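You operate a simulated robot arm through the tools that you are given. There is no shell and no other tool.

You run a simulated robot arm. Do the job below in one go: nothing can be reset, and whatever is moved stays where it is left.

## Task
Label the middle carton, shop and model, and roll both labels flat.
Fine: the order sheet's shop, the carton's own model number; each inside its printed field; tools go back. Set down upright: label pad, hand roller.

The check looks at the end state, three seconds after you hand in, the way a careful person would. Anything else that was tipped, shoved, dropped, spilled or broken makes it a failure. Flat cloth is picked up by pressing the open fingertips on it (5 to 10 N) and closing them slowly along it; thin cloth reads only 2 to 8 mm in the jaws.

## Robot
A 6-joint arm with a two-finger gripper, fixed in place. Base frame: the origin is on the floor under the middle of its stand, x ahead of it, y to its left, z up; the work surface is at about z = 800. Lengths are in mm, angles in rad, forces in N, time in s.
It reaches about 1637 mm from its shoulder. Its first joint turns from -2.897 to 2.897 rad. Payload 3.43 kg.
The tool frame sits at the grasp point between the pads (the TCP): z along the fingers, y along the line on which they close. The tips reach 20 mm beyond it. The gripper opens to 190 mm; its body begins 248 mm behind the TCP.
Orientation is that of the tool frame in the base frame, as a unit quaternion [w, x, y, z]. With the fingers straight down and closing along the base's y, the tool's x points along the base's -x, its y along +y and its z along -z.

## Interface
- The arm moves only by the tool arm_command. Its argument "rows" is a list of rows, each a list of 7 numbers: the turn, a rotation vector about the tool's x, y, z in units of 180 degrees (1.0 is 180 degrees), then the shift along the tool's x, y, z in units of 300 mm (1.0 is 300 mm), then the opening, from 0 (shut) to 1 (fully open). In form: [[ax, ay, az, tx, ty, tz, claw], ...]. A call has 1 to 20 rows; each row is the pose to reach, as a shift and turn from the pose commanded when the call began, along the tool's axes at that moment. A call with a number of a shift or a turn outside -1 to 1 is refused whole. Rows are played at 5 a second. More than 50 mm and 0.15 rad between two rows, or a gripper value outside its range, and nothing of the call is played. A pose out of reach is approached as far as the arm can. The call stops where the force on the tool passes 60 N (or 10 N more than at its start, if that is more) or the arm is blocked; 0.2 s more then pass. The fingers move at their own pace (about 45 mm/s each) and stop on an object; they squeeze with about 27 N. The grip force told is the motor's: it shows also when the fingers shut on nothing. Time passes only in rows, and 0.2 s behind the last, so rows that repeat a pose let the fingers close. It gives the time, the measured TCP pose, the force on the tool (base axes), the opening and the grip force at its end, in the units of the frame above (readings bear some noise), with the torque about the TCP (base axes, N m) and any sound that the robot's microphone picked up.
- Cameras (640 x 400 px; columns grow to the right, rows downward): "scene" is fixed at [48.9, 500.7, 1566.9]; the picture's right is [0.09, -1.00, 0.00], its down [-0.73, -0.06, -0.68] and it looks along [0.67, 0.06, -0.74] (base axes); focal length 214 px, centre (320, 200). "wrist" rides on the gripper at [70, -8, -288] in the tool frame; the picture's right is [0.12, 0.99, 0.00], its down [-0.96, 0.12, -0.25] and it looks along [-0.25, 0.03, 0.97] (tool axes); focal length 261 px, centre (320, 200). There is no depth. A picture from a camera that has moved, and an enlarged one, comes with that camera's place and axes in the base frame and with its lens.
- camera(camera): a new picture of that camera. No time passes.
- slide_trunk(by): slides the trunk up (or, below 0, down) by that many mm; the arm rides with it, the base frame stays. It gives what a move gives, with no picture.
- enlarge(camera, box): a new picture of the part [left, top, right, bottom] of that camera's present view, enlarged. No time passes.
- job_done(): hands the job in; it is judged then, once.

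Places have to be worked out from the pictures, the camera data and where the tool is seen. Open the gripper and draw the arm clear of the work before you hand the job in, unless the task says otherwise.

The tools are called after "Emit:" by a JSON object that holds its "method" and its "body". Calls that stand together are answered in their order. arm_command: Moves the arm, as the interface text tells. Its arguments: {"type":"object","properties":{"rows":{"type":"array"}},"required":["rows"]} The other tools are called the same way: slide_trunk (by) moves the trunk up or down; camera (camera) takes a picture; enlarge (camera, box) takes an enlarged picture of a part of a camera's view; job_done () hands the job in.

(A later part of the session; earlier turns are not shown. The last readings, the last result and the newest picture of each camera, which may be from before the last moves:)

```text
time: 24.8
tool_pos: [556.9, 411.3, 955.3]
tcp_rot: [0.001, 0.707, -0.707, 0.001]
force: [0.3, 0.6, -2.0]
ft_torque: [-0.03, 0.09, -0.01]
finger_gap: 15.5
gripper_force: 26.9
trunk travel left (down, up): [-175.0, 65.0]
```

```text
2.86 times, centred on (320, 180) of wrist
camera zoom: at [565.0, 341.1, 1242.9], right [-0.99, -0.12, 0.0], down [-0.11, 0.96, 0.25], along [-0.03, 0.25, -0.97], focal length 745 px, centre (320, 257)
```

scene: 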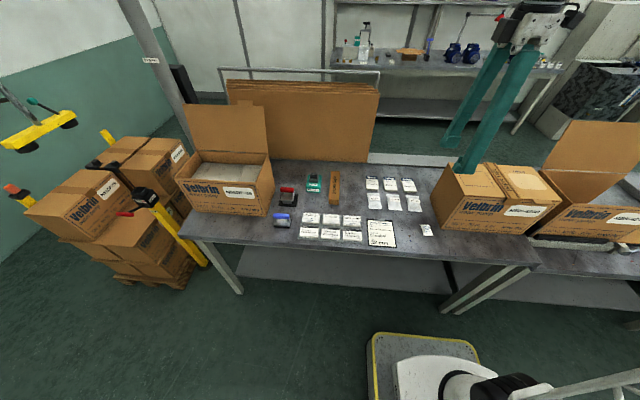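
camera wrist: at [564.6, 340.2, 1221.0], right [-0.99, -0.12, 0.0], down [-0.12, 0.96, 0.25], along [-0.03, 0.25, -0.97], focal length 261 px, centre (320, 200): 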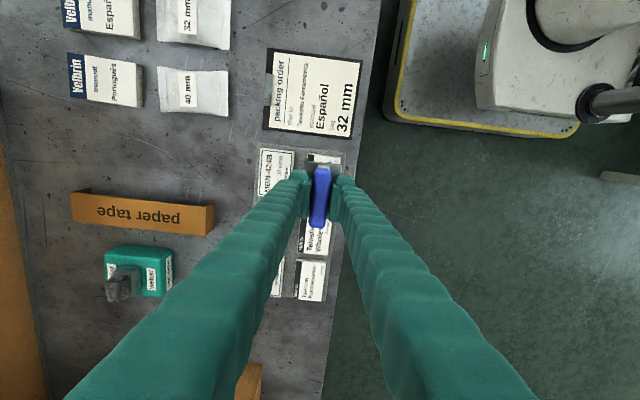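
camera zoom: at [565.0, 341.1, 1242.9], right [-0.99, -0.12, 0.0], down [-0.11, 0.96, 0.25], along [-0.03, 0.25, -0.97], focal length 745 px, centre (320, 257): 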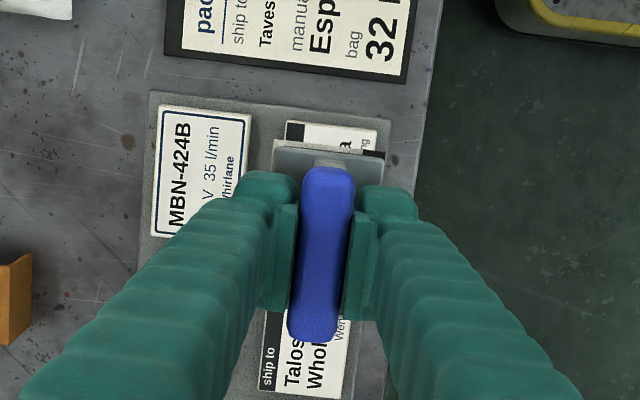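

A label came away with the pad and the stack still shows Tavesko. I zoom in tight to see how the picked label sits under the pad.

Emit:
{"method": "enlarge", "body": {"camera": "scene", "box": [350, 205, 370, 220]}}

Emit:
{"method": "enlarge", "body": {"camera": "wrist", "box": [295, 150, 350, 185]}}

Emit:
{"method": "enlarge", "body": {"camera": "wrist", "box": [295, 215, 350, 255]}}

```text
16.00 times, centred on (360, 212) of scene
camera zoom: at [48.9, 500.7, 1566.9], right [0.09, -1.0, 0.0], down [-0.73, -0.06, -0.68], along [0.67, 0.06, -0.74], focal length 3432 px, centre (-320, 0)
```

zoom: 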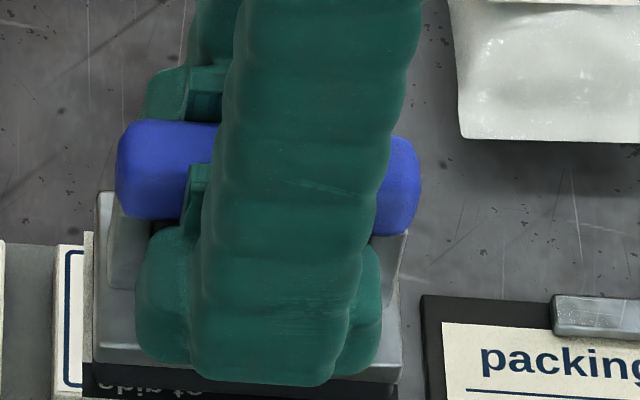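

```text
11.43 times, centred on (322, 168) of wrist
camera zoom: at [565.0, 341.1, 1242.9], right [-0.99, -0.12, 0.0], down [-0.11, 0.96, 0.25], along [-0.03, 0.25, -0.97], focal length 2979 px, centre (291, 571)
```

zoom: 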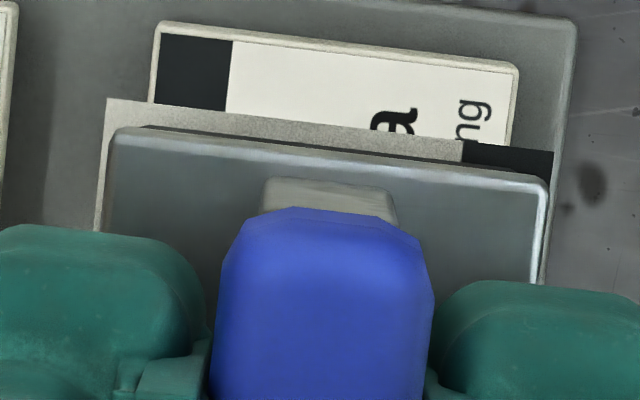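

```text
10.00 times, centred on (322, 235) of wrist
camera zoom: at [565.0, 341.1, 1242.9], right [-0.99, -0.12, 0.0], down [-0.11, 0.96, 0.25], along [-0.03, 0.25, -0.97], focal length 2606 px, centre (295, -150)
```

zoom: 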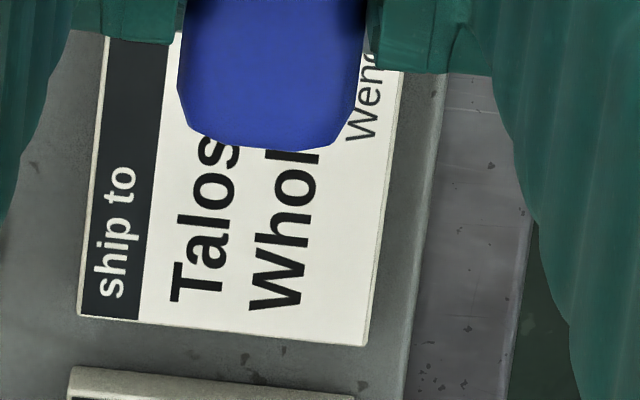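

The held label's dark header shows on the -x side, opposite to the stack. I zoom on that strip to see whether it is rotated or flipped.

Emit:
{"method": "enlarge", "body": {"camera": "scene", "box": [352, 212, 372, 226]}}

Emit:
{"method": "enlarge", "body": {"camera": "scene", "box": [348, 220, 368, 234]}}

```text
16.00 times, centred on (362, 219) of scene
camera zoom: at [48.9, 500.7, 1566.9], right [0.09, -1.0, 0.0], down [-0.73, -0.06, -0.68], along [0.67, 0.06, -0.74], focal length 3432 px, centre (-352, -104)
```

zoom: 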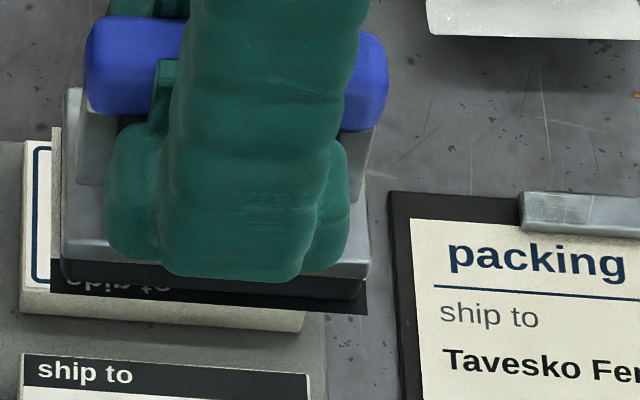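

```text
16.00 times, centred on (358, 227) of scene
camera zoom: at [48.9, 500.7, 1566.9], right [0.09, -1.0, 0.0], down [-0.73, -0.06, -0.68], along [0.67, 0.06, -0.74], focal length 3432 px, centre (-288, -232)
```

zoom: 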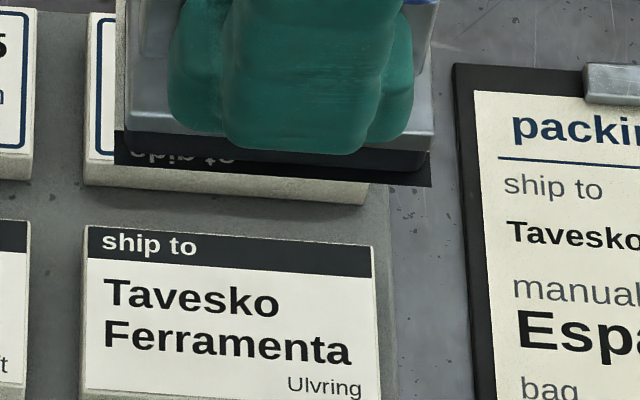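

The held label looks turned over from above (header mirrored to the front). Before placing it I carry it high toward the carton, where I can tilt the pad and see its underside with the fixed camera.

Emit:
{"method": "arm_command", "body": {"rows": [[0, 0, 0, 0.0, 0, -0.14, 0], [0, 0, 0, 0.04, 0, -0.28, 0], [0, 0, 0, 0.12, -0.01, -0.4, 0], [0, 0, 0, 0.22, -0.03, -0.5, 0], [0, 0, 0, 0.33, -0.05, -0.6, 0], [0, 0, 0, 0.44, -0.07, -0.69, 0], [0, 0, 0, 0.56, -0.09, -0.77, 0], [0, 0, 0, 0.69, -0.11, -0.82, 0], [0, 0, 0, 0.83, -0.13, -0.85, 0], [0, 0, 0, 0.94, -0.15, -0.85, 0], [0, 0, 0, 1.0, -0.157, -0.85, 0]]}}

Emit:
{"method": "arm_command", "body": {"rows": [[0, 0, 0, 0.12, 0, -0.07, 0], [0, 0, 0, 0.25, 0, -0.14, 0], [0, 0, 0, 0.38, 0, -0.22, 0], [0, 0, 0, 0.47, 0, -0.28, 0], [0, 0, 0, 0.5, 0, -0.3, 0]]}}

Emit:
{"method": "camera", "body": {"camera": "scene"}}

```text
time: 27.2
tool_pos: [603.3, 111.6, 1207.1]
tcp_rot: [0.0, -0.707, 0.707, 0.001]
force: [-0.1, -0.4, -1.5]
ft_torque: [-0.05, -0.05, 0.04]
finger_gap: 15.5
gripper_force: 27.1
trunk travel left (down, up): [-175.0, 65.0]
```

```text
time: 28.4
tool_pos: [604.7, -36.9, 1299.0]
tcp_rot: [0.0, 0.707, -0.707, -0.001]
force: [-0.3, 0.8, -1.2]
ft_torque: [-0.05, -0.04, 0.01]
finger_gap: 15.4
gripper_force: 27.1
trunk travel left (down, up): [-175.0, 65.0]
```

```text
taken
```

scene: 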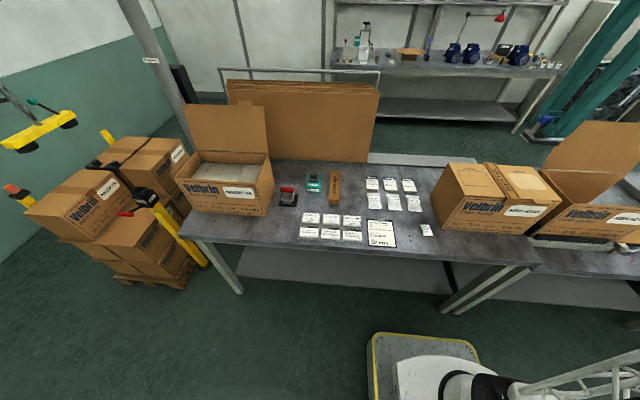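

The pad is in view of the fixed camera. I tilt the tool by 60° so the pad's underside faces it.

Emit:
{"method": "arm_command", "body": {"rows": [[0, -0.042, 0, 0, 0, 0, 0], [0, -0.084, 0, 0, 0, 0, 0], [0, -0.126, 0, 0, 0, 0, 0], [0, -0.168, 0, 0, 0, 0, 0], [0, -0.21, 0, 0, 0, 0, 0], [0, -0.252, 0, 0, 0, 0, 0], [0, -0.294, 0, 0, 0, 0, 0], [0, -0.333, 0, 0, 0, 0, 0]]}}

Emit:
{"method": "enlarge", "body": {"camera": "scene", "box": [490, 80, 600, 170]}}

```text
time: 30.2
tool_pos: [611.9, -17.8, 1278.4]
tcp_rot: [0.356, -0.611, 0.615, 0.349]
force: [0.3, -0.1, -0.3]
ft_torque: [-0.14, -0.04, -0.08]
finger_gap: 15.2
gripper_force: 27.3
out of reach, approached as far as the arm can: row 7, 8
trunk travel left (down, up): [-175.0, 65.0]
```

```text
4.44 times, centred on (545, 125) of scene
camera zoom: at [48.9, 500.7, 1566.9], right [0.09, -1.0, 0.0], down [-0.73, -0.06, -0.68], along [0.67, 0.06, -0.74], focal length 953 px, centre (-680, 533)
```

zoom: 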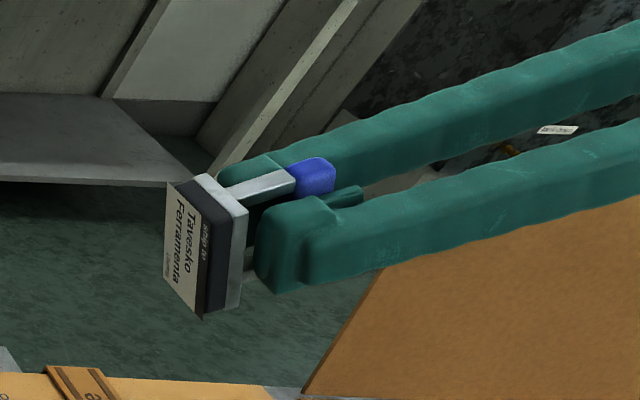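

The underside shows "Tavesko Ferramenta" readable, so the right label is held neatly centred on the pad. I undo the tilt step by step.

Emit:
{"method": "arm_command", "body": {"rows": [[0, 0.042, 0, 0, 0, 0, 0], [0, 0.084, 0, 0, 0, 0, 0], [0, 0.126, 0, 0, 0, 0, 0], [0, 0.168, 0, 0, 0, 0, 0], [0, 0.21, 0, 0, 0, 0, 0], [0, 0.252, 0, 0, 0, 0, 0], [0, 0.294, 0, 0, 0, 0, 0], [0, 0.333, 0, 0, 0, 0, 0], [0, 0.333, 0, 0, 0, 0, 0]]}}

Emit:
{"method": "camera", "body": {"camera": "wrist"}}

Emit:
{"method": "enlarge", "body": {"camera": "scene", "box": [500, 60, 600, 140]}}

```text
time: 32.2
tool_pos: [612.5, -18.7, 1277.4]
tcp_rot: [0.0, -0.706, 0.708, -0.001]
force: [-0.1, -0.4, -1.8]
ft_torque: [0.04, 0.01, 0.06]
finger_gap: 15.5
gripper_force: 27.1
trunk travel left (down, up): [-175.0, 65.0]
```

```text
taken
camera wrist: at [620.6, -88.3, 1565.6], right [-0.99, -0.12, 0.0], down [-0.11, 0.96, 0.25], along [-0.03, 0.24, -0.97], focal length 261 px, centre (320, 200)
```

wrist: 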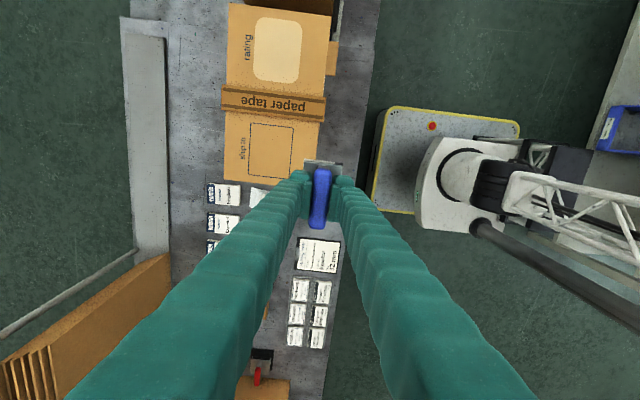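

```text
5.00 times, centred on (550, 100) of scene
camera zoom: at [48.9, 500.7, 1566.9], right [0.09, -1.0, 0.0], down [-0.73, -0.06, -0.68], along [0.67, 0.06, -0.74], focal length 1072 px, centre (-830, 700)
```

zoom: 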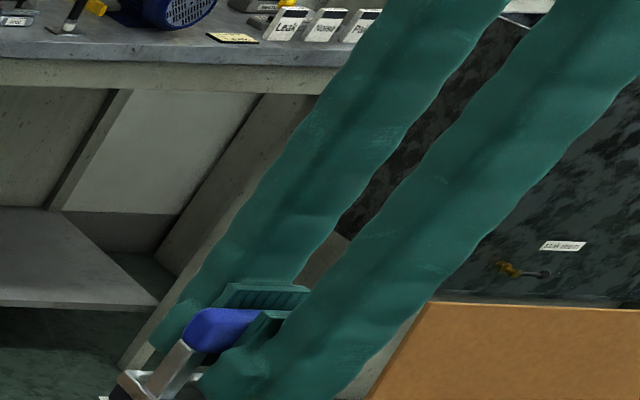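

The tool is vertical again at about (612.5, -18.5, 1277.5). I zoom on the ship-to field to refine its position.

Emit:
{"method": "enlarge", "body": {"camera": "wrist", "box": [210, 90, 340, 200]}}

Emit:
{"method": "enlarge", "body": {"camera": "scene", "box": [430, 150, 570, 245]}}

```text
3.64 times, centred on (275, 145) of wrist
camera zoom: at [620.6, -88.3, 1565.6], right [-0.99, -0.12, 0.0], down [-0.11, 0.96, 0.25], along [-0.03, 0.24, -0.97], focal length 948 px, centre (484, 400)
```

zoom: 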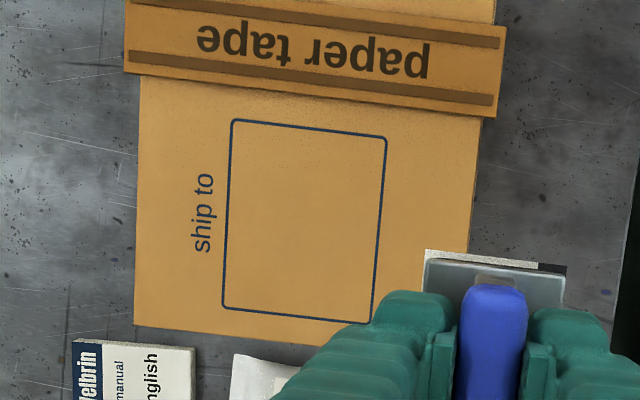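

```text
4.21 times, centred on (500, 198) of scene
camera zoom: at [48.9, 500.7, 1566.9], right [0.09, -1.0, 0.0], down [-0.73, -0.06, -0.68], along [0.67, 0.06, -0.74], focal length 903 px, centre (-438, 210)
```

zoom: 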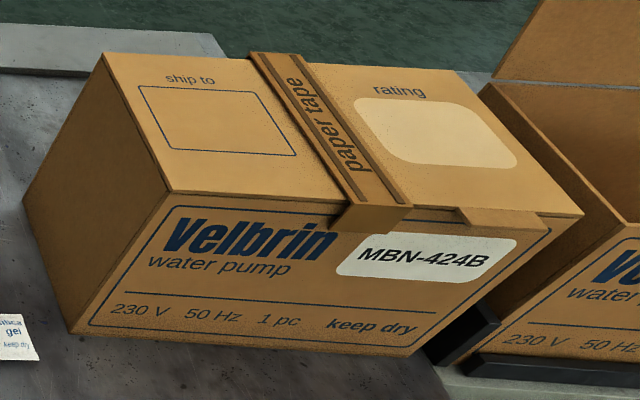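

The ship-to field centre refines to about (718.5, -41), and the carton's top to roughly z 1008–1016. I move over it, staying about 45 mm above.

Emit:
{"method": "arm_command", "body": {"rows": [[0, 0, 0, 0.03, -0.12, 0.02, 0], [0, 0, 0, 0.06, -0.24, 0.07, 0], [0, 0, 0, 0.075, -0.34, 0.16, 0], [0, 0, 0, 0.075, -0.3533, 0.28, 0], [0, 0, 0, 0.075, -0.3533, 0.41, 0], [0, 0, 0, 0.075, -0.3533, 0.52, 0], [0, 0, 0, 0.075, -0.3533, 0.558, 0], [0, 0, 0, 0.075, -0.3533, 0.558, 0]]}}

Emit:
{"method": "enlarge", "body": {"camera": "scene", "box": [430, 130, 570, 225]}}

Emit:
{"method": "enlarge", "body": {"camera": "wrist", "box": [240, 100, 400, 260]}}

```text
time: 34.0
tool_pos: [715.9, -41.5, 1109.5]
tcp_rot: [0.0, 0.707, -0.707, 0.001]
force: [-0.5, 1.2, -1.5]
ft_torque: [0.0, -0.01, 0.01]
finger_gap: 15.4
gripper_force: 26.9
trunk travel left (down, up): [-175.0, 65.0]
```

```text
4.21 times, centred on (500, 178) of scene
camera zoom: at [48.9, 500.7, 1566.9], right [0.09, -1.0, 0.0], down [-0.73, -0.06, -0.68], along [0.67, 0.06, -0.74], focal length 903 px, centre (-438, 295)
```

zoom: 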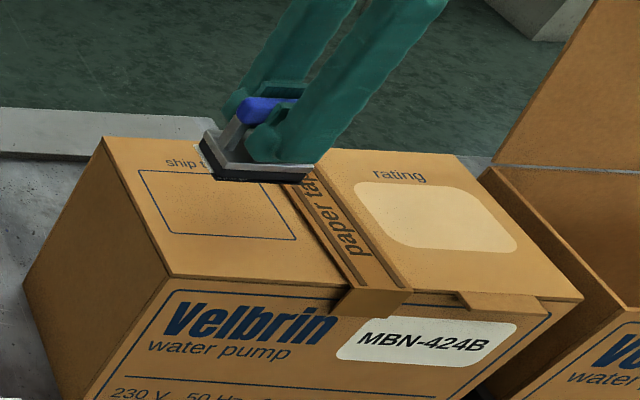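

```text
2.50 times, centred on (320, 180) of wrist
camera zoom: at [723.9, -111.3, 1397.1], right [-0.99, -0.12, 0.0], down [-0.12, 0.96, 0.25], along [-0.03, 0.25, -0.97], focal length 652 px, centre (320, 250)
```

zoom: 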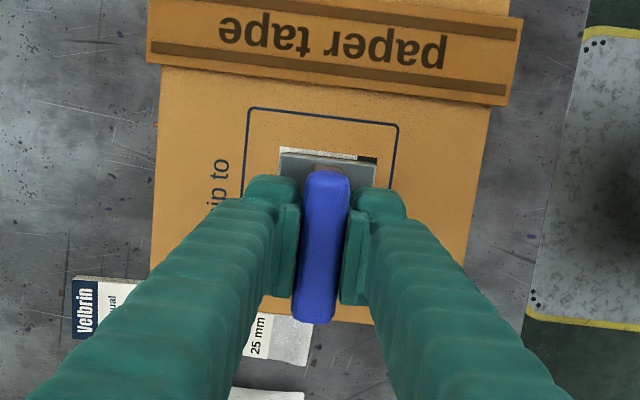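

Pad and field are aligned within about 2 mm. I descend to TCP z≈1075 first, then feel for contact in small steps.

Emit:
{"method": "arm_command", "body": {"rows": [[0, 0, 0, 0, -0.005, 0.03, 0], [0, 0, 0, 0, -0.005, 0.06, 0], [0, 0, 0, 0, -0.005, 0.09, 0], [0, 0, 0, 0, -0.005, 0.11, 0], [0, 0, 0, 0, -0.005, 0.12, 0]]}}

Emit:
{"method": "enlarge", "body": {"camera": "scene", "box": [430, 140, 530, 215]}}

```text
time: 35.2
tool_pos: [719.3, -41.5, 1075.1]
tcp_rot: [0.0, 0.707, -0.707, 0.0]
force: [0.7, -0.5, -1.3]
ft_torque: [0.0, -0.01, -0.02]
finger_gap: 15.6
gripper_force: 27.3
trunk travel left (down, up): [-175.0, 65.0]
```

```text
5.33 times, centred on (480, 178) of scene
camera zoom: at [48.9, 500.7, 1566.9], right [0.09, -1.0, 0.0], down [-0.73, -0.06, -0.68], along [0.67, 0.06, -0.74], focal length 1144 px, centre (-533, 320)
```

zoom: 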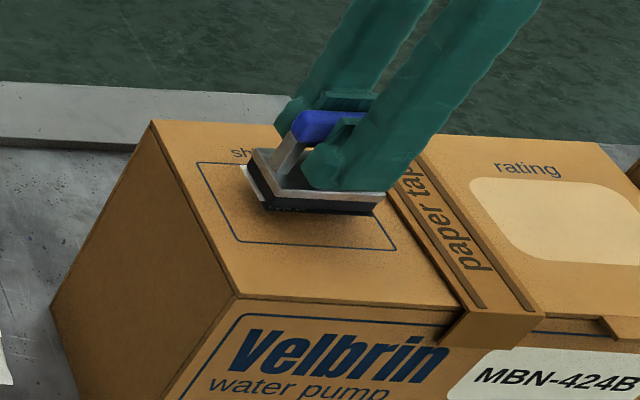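

Still clear, roughly a dozen mm above. I continue down by 6 mm.

Emit:
{"method": "arm_command", "body": {"rows": [[0, 0, 0, 0, 0, 0.01, 0], [0, 0, 0, 0, 0, 0.02, 0], [0, 0, 0, 0, 0, 0.02, 0]]}}

Emit:
{"method": "arm_command", "body": {"rows": [[0, 0, 0, 0, 0, 0.005, 0], [0, 0, 0, 0, 0, 0.007, 0]]}}

```text
time: 36.0
tool_pos: [718.5, -41.5, 1068.7]
tcp_rot: [0.0, 0.707, -0.707, 0.0]
force: [0.0, 0.4, -0.6]
ft_torque: [0.03, 0.0, -0.02]
finger_gap: 15.8
gripper_force: 27.1
trunk travel left (down, up): [-175.0, 65.0]
```

```text
time: 36.6
tool_pos: [720.7, -41.8, 1067.3]
tcp_rot: [-0.001, 0.707, -0.707, 0.0]
force: [-0.5, 0.0, -1.7]
ft_torque: [-0.04, 0.01, 0.01]
finger_gap: 15.3
gripper_force: 27.2
trunk travel left (down, up): [-175.0, 65.0]
```

No contact yet at z≈1066. I go on down in 2 mm steps, one call each.

Emit:
{"method": "arm_command", "body": {"rows": [[0, 0, 0, 0, 0, 0.004, 0], [0, 0, 0, 0, 0, 0.007, 0]]}}

Emit:
{"method": "enlarge", "body": {"camera": "scene", "box": [460, 165, 500, 195]}}

```text
time: 37.2
tool_pos: [719.3, -40.9, 1064.5]
tcp_rot: [0.0, 0.708, -0.706, -0.001]
force: [-1.0, 0.7, -1.4]
ft_torque: [-0.01, -0.02, -0.04]
finger_gap: 15.4
gripper_force: 26.8
trunk travel left (down, up): [-175.0, 65.0]
```

```text
13.33 times, centred on (480, 180) of scene
camera zoom: at [48.9, 500.7, 1566.9], right [0.09, -1.0, 0.0], down [-0.73, -0.06, -0.68], along [0.67, 0.06, -0.74], focal length 2860 px, centre (-1813, 467)
```

zoom: 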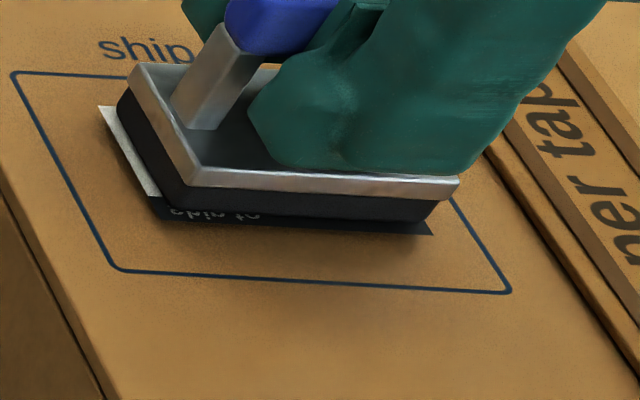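

Now very near the surface and well inside the printed frame. Continue with 2 mm more.

Emit:
{"method": "arm_command", "body": {"rows": [[0, 0, 0, 0, 0, 0.003, 0], [0, 0, 0, 0, 0, 0.006, 0]]}}

Emit:
{"method": "arm_command", "body": {"rows": [[0, 0, 0, 0, 0, 0.003, 0], [0, 0, 0, 0, 0, 0.005, 0]]}}

```text
time: 37.8
tool_pos: [719.7, -41.3, 1063.3]
tcp_rot: [0.0, -0.707, 0.707, 0.0]
force: [0.0, 0.1, -0.9]
ft_torque: [0.0, 0.02, -0.04]
finger_gap: 15.4
gripper_force: 26.6
trunk travel left (down, up): [-175.0, 65.0]
```

```text
time: 38.4
tool_pos: [720.0, -41.3, 1061.9]
tcp_rot: [0.001, -0.707, 0.707, 0.0]
force: [0.5, 0.7, -0.4]
ft_torque: [0.0, 0.01, 0.02]
finger_gap: 15.4
gripper_force: 27.4
trunk travel left (down, up): [-175.0, 65.0]
```

Still free at about 1060.5. I continue in 1.5 mm steps.

Emit:
{"method": "arm_command", "body": {"rows": [[0, 0, 0, 0, 0, 0.003, 0], [0, 0, 0, 0, 0, 0.005, 0]]}}

Emit:
{"method": "arm_command", "body": {"rows": [[0, 0, 0, 0, 0, 0.002, 0], [0, 0, 0, 0, 0, 0.004, 0]]}}

```text
time: 39.0
tool_pos: [720.0, -41.0, 1059.8]
tcp_rot: [0.0, -0.707, 0.707, 0.0]
force: [-0.4, 0.7, 1.5]
ft_torque: [0.12, -0.01, 0.0]
finger_gap: 15.2
gripper_force: 26.7
trunk travel left (down, up): [-175.0, 65.0]
```

```text
time: 39.6
tool_pos: [719.6, -40.8, 1059.9]
tcp_rot: [0.001, -0.707, 0.707, -0.001]
force: [-0.4, 2.1, 12.2]
ft_torque: [0.13, -0.05, -0.02]
finger_gap: 15.5
gripper_force: 27.0
trunk travel left (down, up): [-175.0, 65.0]
```

Contact with about 13 N press. I hold it a moment with slightly more press, then look.

Emit:
{"method": "arm_command", "body": {"rows": [[0, 0, 0, 0, 0, 0.001, 0], [0, 0, 0, 0, 0, 0.0015, 0], [0, 0, 0, 0, 0, 0.0015, 0], [0, 0, 0, 0, 0, 0.0015, 0], [0, 0, 0, 0, 0, 0.0015, 0]]}}

Emit:
{"method": "enlarge", "body": {"camera": "scene", "box": [460, 165, 500, 195]}}

Emit:
{"method": "enlarge", "body": {"camera": "wrist", "box": [270, 130, 370, 230]}}

```text
time: 40.8
tool_pos: [719.1, -41.4, 1058.8]
tcp_rot: [0.0, -0.707, 0.707, -0.001]
force: [-0.8, 4.1, 21.8]
ft_torque: [0.1, -0.08, 0.03]
finger_gap: 15.7
gripper_force: 26.6
trunk travel left (down, up): [-175.0, 65.0]
```

```text
13.33 times, centred on (480, 180) of scene
camera zoom: at [48.9, 500.7, 1566.9], right [0.09, -1.0, 0.0], down [-0.73, -0.06, -0.68], along [0.67, 0.06, -0.74], focal length 2860 px, centre (-1813, 467)
```

zoom: 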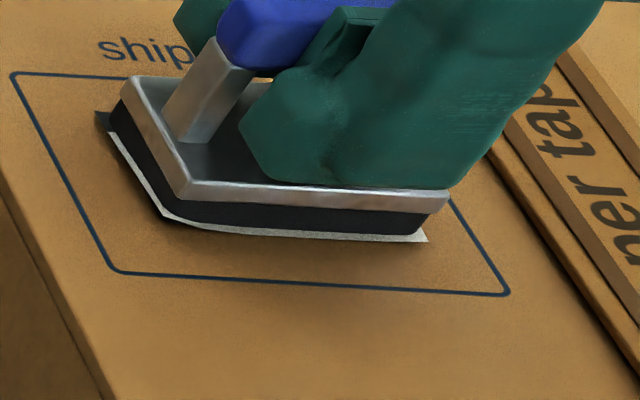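

```text
4.00 times, centred on (320, 180) of wrist
camera zoom: at [727.2, -111.1, 1346.5], right [-0.99, -0.12, 0.0], down [-0.12, 0.96, 0.25], along [-0.03, 0.25, -0.97], focal length 1043 px, centre (320, 280)
```

zoom: 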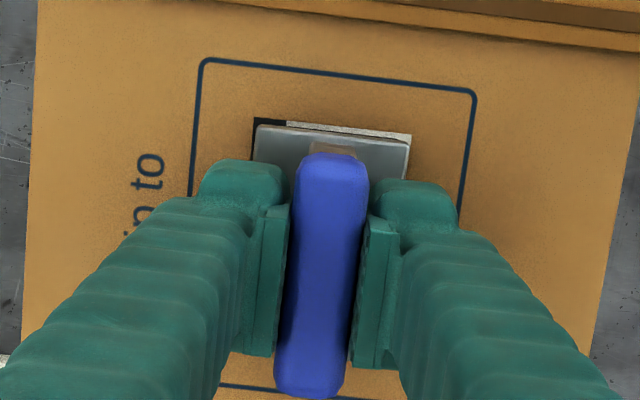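

The label flipped to its right-way-up look (header at far side) on the carton, i.e. it has transferred. I lift the pad gently straight up and check.

Emit:
{"method": "arm_command", "body": {"rows": [[0, 0, 0, 0, 0, -0.004, 0], [0, 0, 0, 0, 0, -0.008, 0], [0, 0, 0, 0, 0, -0.014, 0], [0, 0, 0, 0, 0, -0.03, 0], [0, 0, 0, 0, 0, -0.07, 0], [0, 0, 0, 0, 0, -0.15, 0], [0, 0, 0, 0, 0, -0.28, 0], [0, 0, 0, 0, 0, -0.4, 0]]}}

Emit:
{"method": "enlarge", "body": {"camera": "scene", "box": [430, 140, 570, 235]}}

Emit:
{"method": "enlarge", "body": {"camera": "wrist", "box": [240, 100, 400, 260]}}

```text
time: 42.6
tool_pos: [719.8, -40.9, 1178.5]
tcp_rot: [0.001, 0.707, -0.707, -0.001]
force: [0.2, 0.2, -0.5]
ft_torque: [0.01, 0.01, 0.05]
finger_gap: 15.5
gripper_force: 27.6
trunk travel left (down, up): [-175.0, 65.0]
```

```text
4.21 times, centred on (500, 188) of scene
camera zoom: at [48.9, 500.7, 1566.9], right [0.09, -1.0, 0.0], down [-0.73, -0.06, -0.68], along [0.67, 0.06, -0.74], focal length 903 px, centre (-438, 253)
```

zoom: 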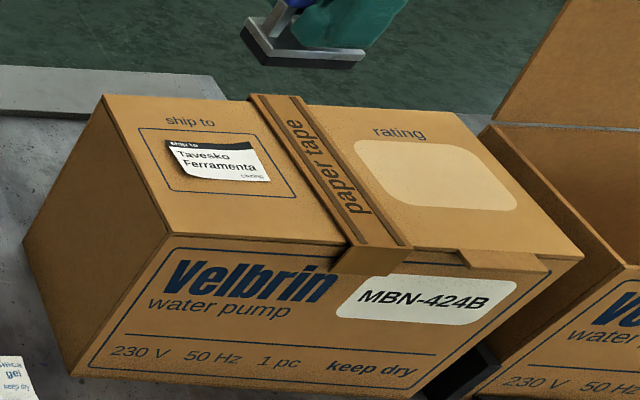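

```text
2.50 times, centred on (320, 180) of wrist
camera zoom: at [727.7, -111.0, 1465.7], right [-0.99, -0.12, 0.0], down [-0.11, 0.96, 0.25], along [-0.03, 0.25, -0.97], focal length 652 px, centre (320, 250)
```

zoom: 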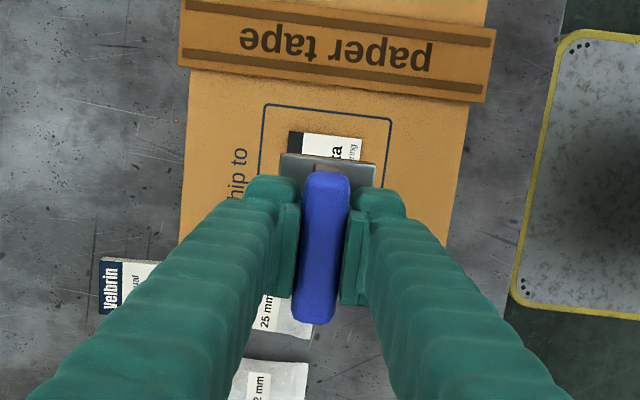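

The ship-to label is on, upright and inside the frame (corners still curled until rolled). I return at height to the MBN-424B stack, estimated at (627.5, 411.5).

Emit:
{"method": "arm_command", "body": {"rows": [[0, 0, 0, -0.13, 0.03, 0, 0], [0, 0, 0, -0.28, 0.06, 0, 0], [0, 0, 0, -0.43, 0.09, 0, 0], [0, 0, 0, -0.58, 0.12, 0, 0], [0, 0, 0, -0.73, 0.15, 0, 0], [0, 0, 0, -0.88, 0.18, 0, 0], [0, 0, 0, -1.0, 0.2, 0, 0]]}}

Emit:
{"method": "arm_command", "body": {"rows": [[0, 0, 0, -0.12, 0.03, 0.08, 0], [0, 0, 0, -0.24, 0.06, 0.16, 0], [0, 0, 0, -0.36, 0.09, 0.25, 0], [0, 0, 0, -0.46, 0.108, 0.36, 0], [0, 0, 0, -0.508, 0.108, 0.48, 0], [0, 0, 0, -0.508, 0.108, 0.62, 0], [0, 0, 0, -0.508, 0.108, 0.75, 0], [0, 0, 0, -0.508, 0.108, 0.75, 0]]}}

Emit:
{"method": "enlarge", "body": {"camera": "wrist", "box": [240, 110, 400, 230]}}

Emit:
{"method": "enlarge", "body": {"camera": "scene", "box": [310, 180, 390, 245]}}

```text
time: 44.2
tool_pos: [657.4, 260.4, 1177.9]
tcp_rot: [0.0, -0.707, 0.708, 0.0]
force: [-0.3, -1.1, -0.4]
ft_torque: [0.15, 0.0, -0.02]
finger_gap: 15.6
gripper_force: 26.8
trunk travel left (down, up): [-175.0, 65.0]
```

```text
time: 46.0
tool_pos: [628.7, 411.3, 951.6]
tcp_rot: [0.001, 0.708, -0.706, 0.0]
force: [-0.6, -0.6, -0.5]
ft_torque: [-0.02, 0.02, 0.0]
finger_gap: 15.2
gripper_force: 27.1
trunk travel left (down, up): [-175.0, 65.0]
```

```text
3.33 times, centred on (320, 170) of wrist
camera zoom: at [636.5, 341.3, 1239.6], right [-0.99, -0.12, 0.0], down [-0.12, 0.96, 0.25], along [-0.03, 0.25, -0.97], focal length 869 px, centre (320, 300)
```

zoom: 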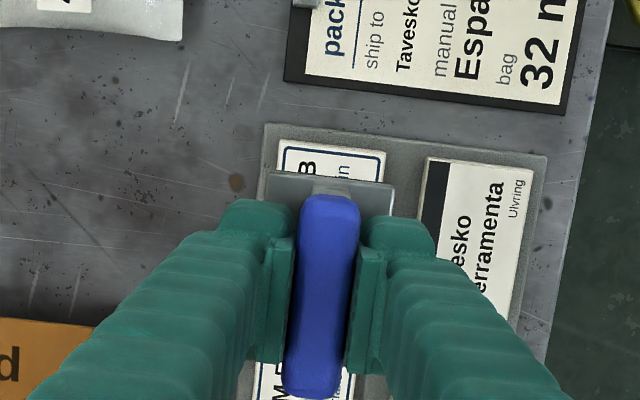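

```text
6.15 times, centred on (350, 212) of scene
camera zoom: at [48.9, 500.7, 1566.9], right [0.09, -1.0, 0.0], down [-0.73, -0.06, -0.68], along [0.67, 0.06, -0.74], focal length 1320 px, centre (135, 123)
```

zoom: 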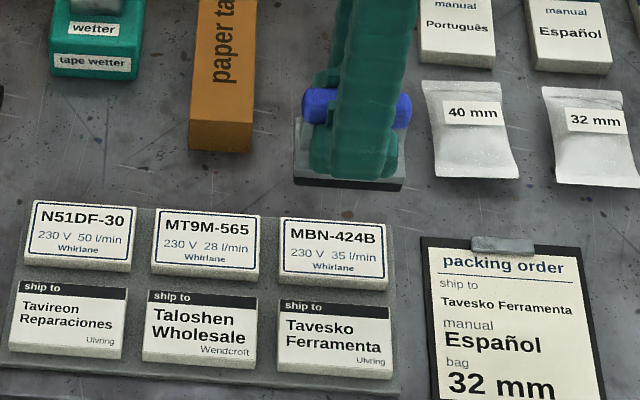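

Aligned within 1–2 mm of the MBN label. I descend to about 5 mm above it.

Emit:
{"method": "arm_command", "body": {"rows": [[0, 0, 0, -0.003, 0.003, 0.1, 0], [0, 0, 0, -0.003, 0.003, 0.18, 0], [0, 0, 0, -0.003, 0.003, 0.24, 0], [0, 0, 0, -0.003, 0.003, 0.27, 0], [0, 0, 0, -0.003, 0.003, 0.277, 0]]}}

Emit:
{"method": "enlarge", "body": {"camera": "scene", "box": [335, 200, 385, 235]}}

Emit:
{"method": "enlarge", "body": {"camera": "wrist", "box": [270, 130, 370, 230]}}

```text
time: 47.2
tool_pos: [628.1, 412.5, 871.0]
tcp_rot: [0.0, 0.707, -0.707, 0.0]
force: [-0.4, -0.2, -1.5]
ft_torque: [-0.02, -0.02, -0.02]
finger_gap: 15.7
gripper_force: 27.4
trunk travel left (down, up): [-175.0, 65.0]
```

```text
11.43 times, centred on (360, 218) of scene
camera zoom: at [48.9, 500.7, 1566.9], right [0.09, -1.0, 0.0], down [-0.73, -0.06, -0.68], along [0.67, 0.06, -0.74], focal length 2451 px, centre (-137, 0)
```

zoom: 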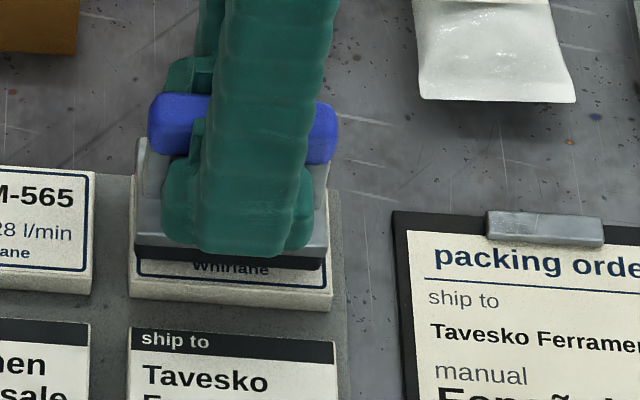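

```text
4.00 times, centred on (320, 180) of wrist
camera zoom: at [635.2, 342.6, 1157.9], right [-0.99, -0.12, 0.0], down [-0.11, 0.96, 0.25], along [-0.03, 0.25, -0.97], focal length 1043 px, centre (320, 280)
```

zoom: 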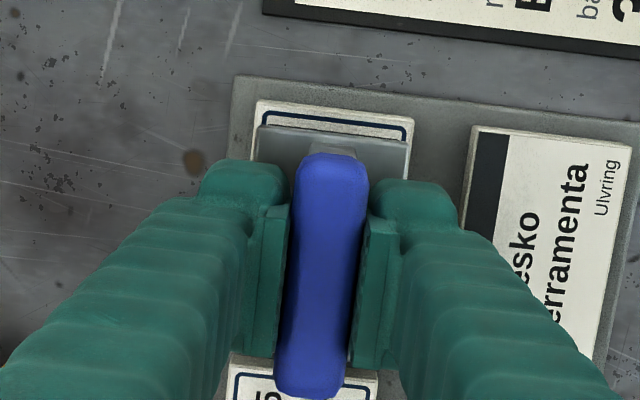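

Well centred. I now feel down in small steps until contact of about 10–15 N.

Emit:
{"method": "arm_command", "body": {"rows": [[0, 0, 0, 0, 0, 0.006, 0], [0, 0, 0, 0, 0, 0.012, 0]]}}

Emit:
{"method": "arm_command", "body": {"rows": [[0, 0, 0, 0, 0, 0.003, 0], [0, 0, 0, 0, 0, 0.005, 0]]}}

```text
time: 47.8
tool_pos: [626.9, 412.5, 866.9]
tcp_rot: [0.0, -0.707, 0.707, 0.0]
force: [-0.3, 0.1, -1.0]
ft_torque: [0.01, 0.02, 0.0]
finger_gap: 15.7
gripper_force: 26.7
trunk travel left (down, up): [-175.0, 65.0]
```

```text
time: 48.4
tool_pos: [627.3, 413.4, 864.6]
tcp_rot: [0.001, 0.707, -0.707, 0.001]
force: [0.3, -0.5, -1.1]
ft_torque: [-0.02, 0.03, -0.02]
finger_gap: 15.7
gripper_force: 27.2
trunk travel left (down, up): [-175.0, 65.0]
```

No contact yet at about 864. I continue in 1–1.5 mm steps.

Emit:
{"method": "arm_command", "body": {"rows": [[0, 0, 0, 0, 0, 0.002, 0], [0, 0, 0, 0, 0, 0.004, 0]]}}

Emit:
{"method": "arm_command", "body": {"rows": [[0, 0, 0, 0, 0, 0.002, 0], [0, 0, 0, 0, 0, 0.003, 0]]}}

```text
time: 49.0
tool_pos: [626.2, 413.3, 863.7]
tcp_rot: [0.0, 0.707, -0.707, 0.001]
force: [0.3, 0.0, -2.2]
ft_torque: [0.01, 0.0, 0.01]
finger_gap: 15.7
gripper_force: 26.6
trunk travel left (down, up): [-175.0, 65.0]
```

```text
time: 49.6
tool_pos: [626.4, 412.5, 862.5]
tcp_rot: [0.0, 0.707, -0.707, 0.0]
force: [0.5, 0.1, -1.2]
ft_torque: [0.0, 0.03, -0.01]
finger_gap: 15.5
gripper_force: 27.1
trunk travel left (down, up): [-175.0, 65.0]
```

Free at 862; continuing down.

Emit:
{"method": "arm_command", "body": {"rows": [[0, 0, 0, 0, 0, 0.002, 0], [0, 0, 0, 0, 0, 0.004, 0]]}}

Emit:
{"method": "arm_command", "body": {"rows": [[0, 0, 0, 0, 0, 0.002, 0], [0, 0, 0, 0, 0, 0.003, 0]]}}

```text
time: 50.2
tool_pos: [626.7, 411.2, 862.5]
tcp_rot: [0.001, 0.707, -0.707, 0.001]
force: [-1.3, 0.3, 6.3]
ft_torque: [-0.19, 0.01, -0.03]
finger_gap: 15.6
gripper_force: 27.0
trunk travel left (down, up): [-175.0, 65.0]
```

```text
time: 50.8
tool_pos: [627.0, 411.9, 861.7]
tcp_rot: [0.001, -0.707, 0.707, 0.0]
force: [-1.8, 0.8, 27.4]
ft_torque: [0.01, 0.04, -0.01]
finger_gap: 15.7
gripper_force: 26.6
trunk travel left (down, up): [-175.0, 65.0]
```

Pressed with about 28 N, grip unchanged. I lift gently and check for the label under the pad.

Emit:
{"method": "arm_command", "body": {"rows": [[0, 0, 0, 0, 0, -0.004, 0], [0, 0, 0, 0, 0, -0.01, 0], [0, 0, 0, 0, 0, -0.03, 0], [0, 0, 0, 0, 0, -0.1, 0], [0, 0, 0, 0, 0, -0.22, 0], [0, 0, 0, 0, 0, -0.36, 0]]}}

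Emit:
{"method": "enlarge", "body": {"camera": "wrist", "box": [260, 120, 380, 220]}}

Emit:
{"method": "enlarge", "body": {"camera": "scene", "box": [330, 170, 390, 230]}}

```text
time: 52.2
tool_pos: [626.5, 414.5, 967.9]
tcp_rot: [0.0, 0.707, -0.707, 0.0]
force: [0.7, -0.8, -1.5]
ft_torque: [-0.03, 0.06, 0.01]
finger_gap: 15.4
gripper_force: 26.8
trunk travel left (down, up): [-175.0, 65.0]
```

```text
4.00 times, centred on (320, 170) of wrist
camera zoom: at [634.2, 342.7, 1255.2], right [-0.99, -0.12, 0.0], down [-0.11, 0.96, 0.25], along [-0.03, 0.25, -0.97], focal length 1043 px, centre (320, 320)
```

zoom: 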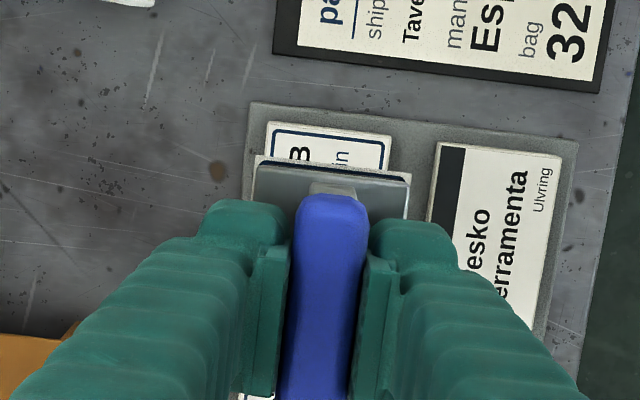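

```text
6.67 times, centred on (360, 200) of scene
camera zoom: at [48.9, 500.7, 1566.9], right [0.09, -1.0, 0.0], down [-0.73, -0.06, -0.68], along [0.67, 0.06, -0.74], focal length 1430 px, centre (53, 200)
```

zoom: 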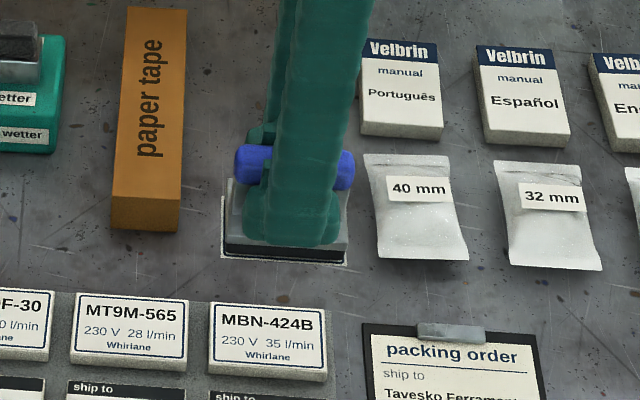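

The MBN label is on the pad. I rise and carry it over the carton toward the rating field near (719, -228.5).

Emit:
{"method": "arm_command", "body": {"rows": [[0, 0, 0, 0.02, 0, -0.14, 0], [0, 0, 0, 0.06, 0, -0.28, 0], [0, 0, 0, 0.12, -0.01, -0.41, 0], [0, 0, 0, 0.2, -0.02, -0.53, 0], [0, 0, 0, 0.3, -0.04, -0.63, 0], [0, 0, 0, 0.42, -0.06, -0.7, 0], [0, 0, 0, 0.56, -0.08, -0.7, 0], [0, 0, 0, 0.7, -0.1, -0.7, 0], [0, 0, 0, 0.84, -0.12, -0.7, 0], [0, 0, 0, 0.96, -0.14, -0.7, 0]]}}

Emit:
{"method": "arm_command", "body": {"rows": [[0, 0, 0, 0.14, -0.02, 0, 0], [0, 0, 0, 0.28, -0.04, 0, 0], [0, 0, 0, 0.42, -0.06, 0, 0], [0, 0, 0, 0.56, -0.08, 0, 0], [0, 0, 0, 0.7, -0.1, 0, 0], [0, 0, 0, 0.84, -0.12, 0, 0], [0, 0, 0, 0.96, -0.14, 0, 0]]}}

Emit:
{"method": "arm_command", "body": {"rows": [[0, 0, 0, 0.08, -0.01, 0, 0], [0, 0, 0, 0.17, -0.027, 0, 0], [0, 0, 0, 0.216, -0.027, 0, 0], [0, 0, 0, 0.216, -0.027, 0, 0]]}}

Emit:
{"method": "enlarge", "body": {"camera": "wrist", "box": [220, 60, 420, 260]}}

Emit:
{"method": "camera", "body": {"camera": "scene"}}

```text
time: 54.4
tool_pos: [667.1, 124.2, 1179.1]
tcp_rot: [0.0, -0.707, 0.707, 0.0]
force: [0.0, 0.6, -1.1]
ft_torque: [-0.13, -0.01, -0.02]
finger_gap: 15.5
gripper_force: 27.5
trunk travel left (down, up): [-175.0, 65.0]
```

```text
time: 56.0
tool_pos: [709.8, -161.6, 1177.4]
tcp_rot: [0.0, -0.707, 0.707, 0.0]
force: [0.0, 1.3, 0.1]
ft_torque: [-0.13, -0.02, 0.0]
finger_gap: 15.5
gripper_force: 27.0
trunk travel left (down, up): [-175.0, 65.0]
```

```text
time: 57.0
tool_pos: [721.1, -227.8, 1177.7]
tcp_rot: [0.001, 0.707, -0.707, 0.0]
force: [-0.1, -1.1, -0.6]
ft_torque: [-0.02, 0.03, -0.01]
finger_gap: 15.5
gripper_force: 27.2
trunk travel left (down, up): [-175.0, 65.0]
```

```text
2.00 times, centred on (320, 160) of wrist
camera zoom: at [727.3, -298.1, 1465.8], right [-0.99, -0.12, 0.0], down [-0.12, 0.96, 0.25], along [-0.03, 0.25, -0.97], focal length 521 px, centre (320, 280)
```

zoom: 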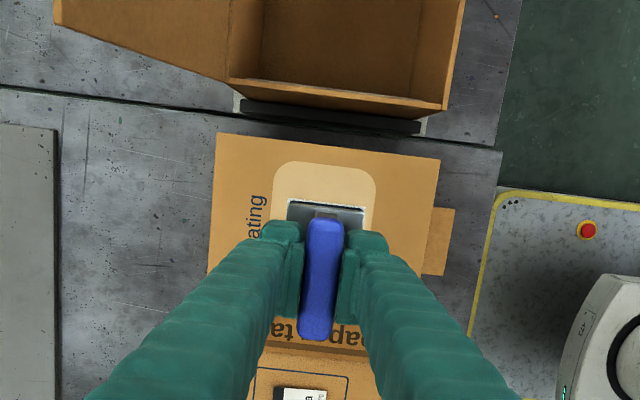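

```text
taken
```

scene: 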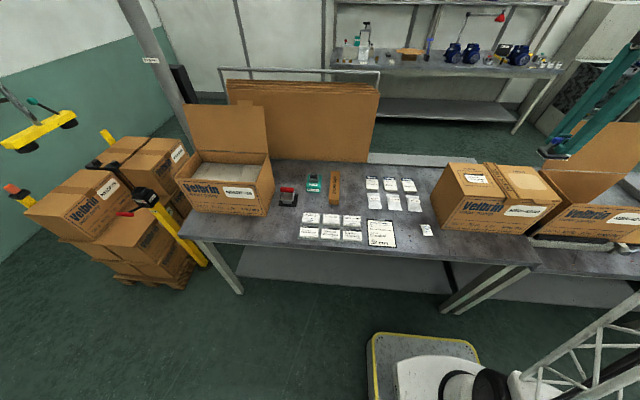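

Field centre computes to (719.5, -227.6), matching the present TCP. I descend to about 6 mm above the surface.

Emit:
{"method": "arm_command", "body": {"rows": [[0, 0, 0, 0, 0, 0.1, 0], [0, 0, 0, 0, 0, 0.2, 0], [0, 0, 0, 0, 0, 0.29, 0], [0, 0, 0, 0, 0, 0.34, 0], [0, 0, 0, 0, 0, 0.37, 0], [0, 0, 0, 0, 0, 0.373, 0]]}}

Emit:
{"method": "enlarge", "body": {"camera": "scene", "box": [500, 150, 570, 205]}}

Emit:
{"method": "enlarge", "body": {"camera": "wrist", "box": [260, 110, 380, 230]}}

```text
time: 58.4
tool_pos: [718.9, -227.0, 1066.5]
tcp_rot: [0.0, 0.707, -0.707, 0.0]
force: [0.5, 0.2, -0.6]
ft_torque: [-0.02, 0.0, 0.01]
finger_gap: 15.5
gripper_force: 26.7
trunk travel left (down, up): [-175.0, 65.0]
```

```text
7.27 times, centred on (535, 178) of scene
camera zoom: at [48.9, 500.7, 1566.9], right [0.09, -1.0, 0.0], down [-0.73, -0.06, -0.68], along [0.67, 0.06, -0.74], focal length 1560 px, centre (-1244, 364)
```

zoom: 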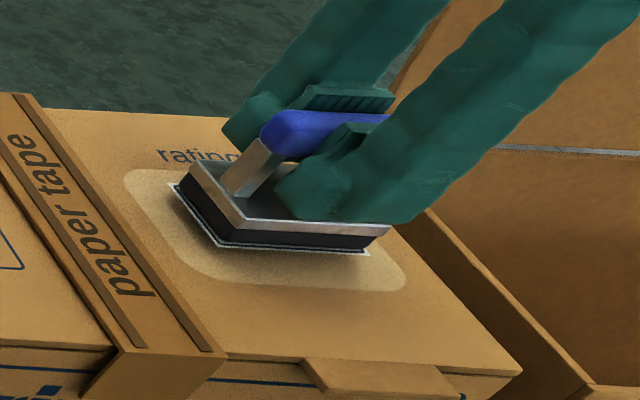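

```text
3.33 times, centred on (320, 170) of wrist
camera zoom: at [726.7, -298.2, 1354.1], right [-0.99, -0.12, 0.0], down [-0.12, 0.96, 0.25], along [-0.03, 0.25, -0.97], focal length 869 px, centre (320, 300)
```

zoom: 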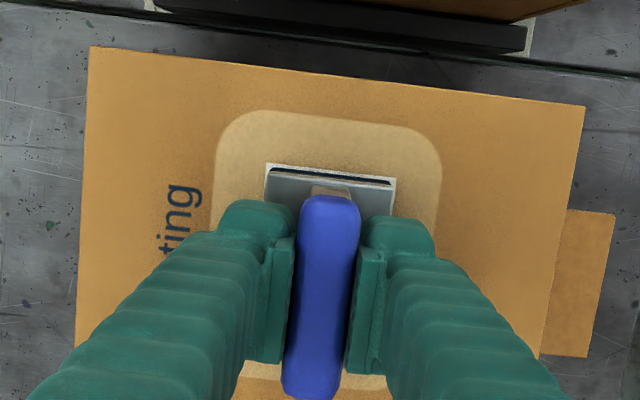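

Centred in the rating field. I step down to contact.

Emit:
{"method": "arm_command", "body": {"rows": [[0, 0, 0, 0, 0, 0.006, 0], [0, 0, 0, 0, 0, 0.013, 0]]}}

Emit:
{"method": "arm_command", "body": {"rows": [[0, 0, 0, 0, 0, 0.002, 0], [0, 0, 0, 0, 0, 0.005, 0]]}}

Emit:
{"method": "arm_command", "body": {"rows": [[0, 0, 0, 0, 0, 0.002, 0], [0, 0, 0, 0, 0, 0.004, 0]]}}

```text
time: 59.0
tool_pos: [718.7, -229.0, 1062.8]
tcp_rot: [0.0, -0.707, 0.707, 0.0]
force: [-0.1, -0.3, -0.4]
ft_torque: [0.03, 0.0, 0.01]
finger_gap: 15.2
gripper_force: 27.3
trunk travel left (down, up): [-175.0, 65.0]
```

```text
time: 59.6
tool_pos: [718.2, -227.3, 1061.1]
tcp_rot: [0.0, -0.707, 0.707, 0.0]
force: [0.8, 0.5, -1.3]
ft_torque: [0.0, 0.0, -0.01]
finger_gap: 15.4
gripper_force: 27.3
trunk travel left (down, up): [-175.0, 65.0]
```

```text
time: 60.2
tool_pos: [716.8, -227.4, 1060.3]
tcp_rot: [0.0, -0.707, 0.707, 0.0]
force: [0.2, 0.0, -1.0]
ft_torque: [-0.02, 0.04, -0.01]
finger_gap: 15.5
gripper_force: 27.1
trunk travel left (down, up): [-175.0, 65.0]
```

Still just free at about 1059.4; continuing in 1 mm steps.

Emit:
{"method": "arm_command", "body": {"rows": [[0, 0, 0, 0, 0, 0.002, 0], [0, 0, 0, 0, 0, 0.004, 0]]}}

Emit:
{"method": "arm_command", "body": {"rows": [[0, 0, 0, 0, 0, 0.002, 0], [0, 0, 0, 0, 0, 0.003, 0], [0, 0, 0, 0, 0, 0.003, 0]]}}

```text
time: 60.8
tool_pos: [718.9, -227.8, 1059.5]
tcp_rot: [0.0, 0.707, -0.707, 0.001]
force: [0.0, 0.6, -0.9]
ft_torque: [0.01, -0.01, -0.02]
finger_gap: 15.4
gripper_force: 26.3
trunk travel left (down, up): [-175.0, 65.0]
```

```text
time: 61.6
tool_pos: [719.4, -227.3, 1059.3]
tcp_rot: [0.0, 0.707, -0.707, 0.0]
force: [-2.4, -0.3, 6.9]
ft_torque: [0.07, -0.02, 0.02]
finger_gap: 15.3
gripper_force: 27.1
trunk travel left (down, up): [-175.0, 65.0]
```

Contact begins (about 8 N). I press about 1 mm more and hold.

Emit:
{"method": "arm_command", "body": {"rows": [[0, 0, 0, 0, 0, 0.002, 0], [0, 0, 0, 0, 0, 0.003, 0], [0, 0, 0, 0, 0, 0.003, 0], [0, 0, 0, 0, 0, 0.003, 0]]}}

Emit:
{"method": "enlarge", "body": {"camera": "scene", "box": [500, 150, 570, 205]}}

Emit:
{"method": "enlarge", "body": {"camera": "wrist", "box": [260, 110, 380, 230]}}

```text
time: 62.6
tool_pos: [717.7, -229.2, 1058.2]
tcp_rot: [0.001, -0.707, 0.707, -0.001]
force: [-0.4, 0.7, 20.2]
ft_torque: [0.07, -0.05, 0.0]
finger_gap: 15.4
gripper_force: 27.3
trunk travel left (down, up): [-175.0, 65.0]
```

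```text
7.27 times, centred on (535, 178) of scene
camera zoom: at [48.9, 500.7, 1566.9], right [0.09, -1.0, 0.0], down [-0.73, -0.06, -0.68], along [0.67, 0.06, -0.74], focal length 1560 px, centre (-1244, 364)
```

zoom: 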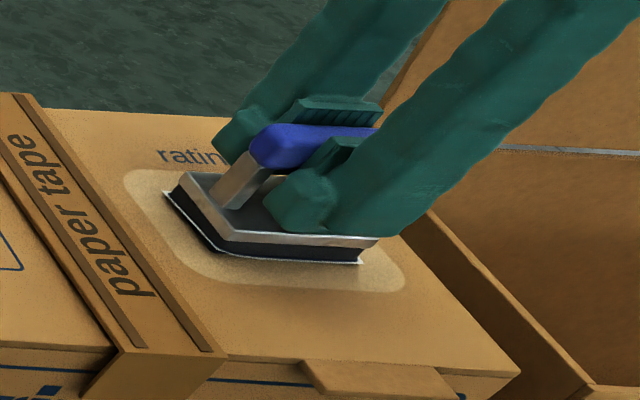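

```text
3.33 times, centred on (320, 170) of wrist
camera zoom: at [726.4, -298.4, 1345.8], right [-0.99, -0.12, 0.0], down [-0.12, 0.96, 0.25], along [-0.03, 0.25, -0.97], focal length 869 px, centre (320, 300)
```

zoom: 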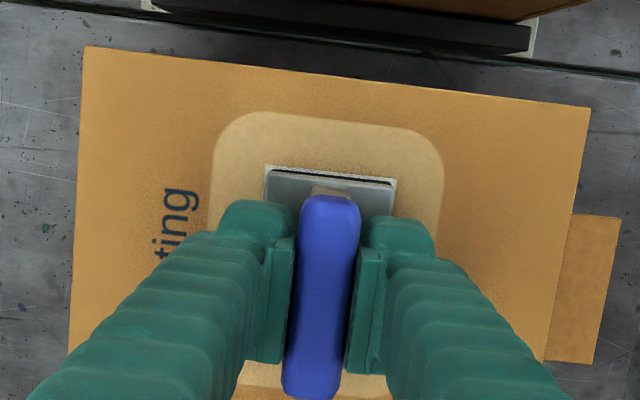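

Pressed with about 21 N. I lift gently straight up and check that the label stays.

Emit:
{"method": "arm_command", "body": {"rows": [[0, 0, 0, 0, 0, -0.004, 0], [0, 0, 0, 0, 0, -0.008, 0], [0, 0, 0, 0, 0, -0.014, 0], [0, 0, 0, 0, 0, -0.03, 0], [0, 0, 0, 0, 0, -0.07, 0], [0, 0, 0, 0, 0, -0.15, 0], [0, 0, 0, 0, 0, -0.28, 0], [0, 0, 0, 0, 0, -0.4, 0]]}}

Emit:
{"method": "enlarge", "body": {"camera": "scene", "box": [430, 140, 570, 235]}}

```text
time: 64.4
tool_pos: [718.6, -226.9, 1177.2]
tcp_rot: [-0.001, -0.707, 0.707, 0.0]
force: [0.6, 1.2, -2.0]
ft_torque: [0.02, 0.04, -0.02]
finger_gap: 15.4
gripper_force: 26.8
trunk travel left (down, up): [-175.0, 65.0]
```

```text
4.21 times, centred on (500, 188) of scene
camera zoom: at [48.9, 500.7, 1566.9], right [0.09, -1.0, 0.0], down [-0.73, -0.06, -0.68], along [0.67, 0.06, -0.74], focal length 903 px, centre (-438, 253)
```

zoom: 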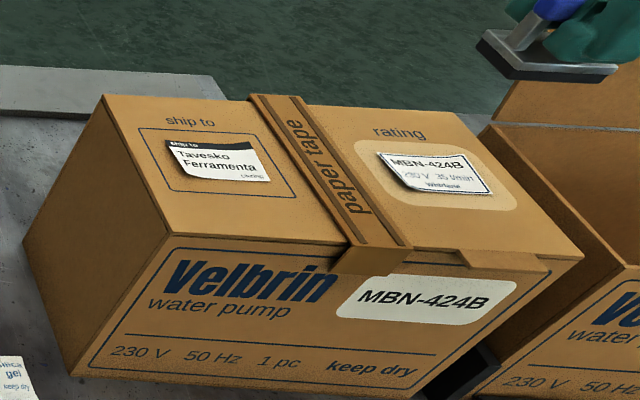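

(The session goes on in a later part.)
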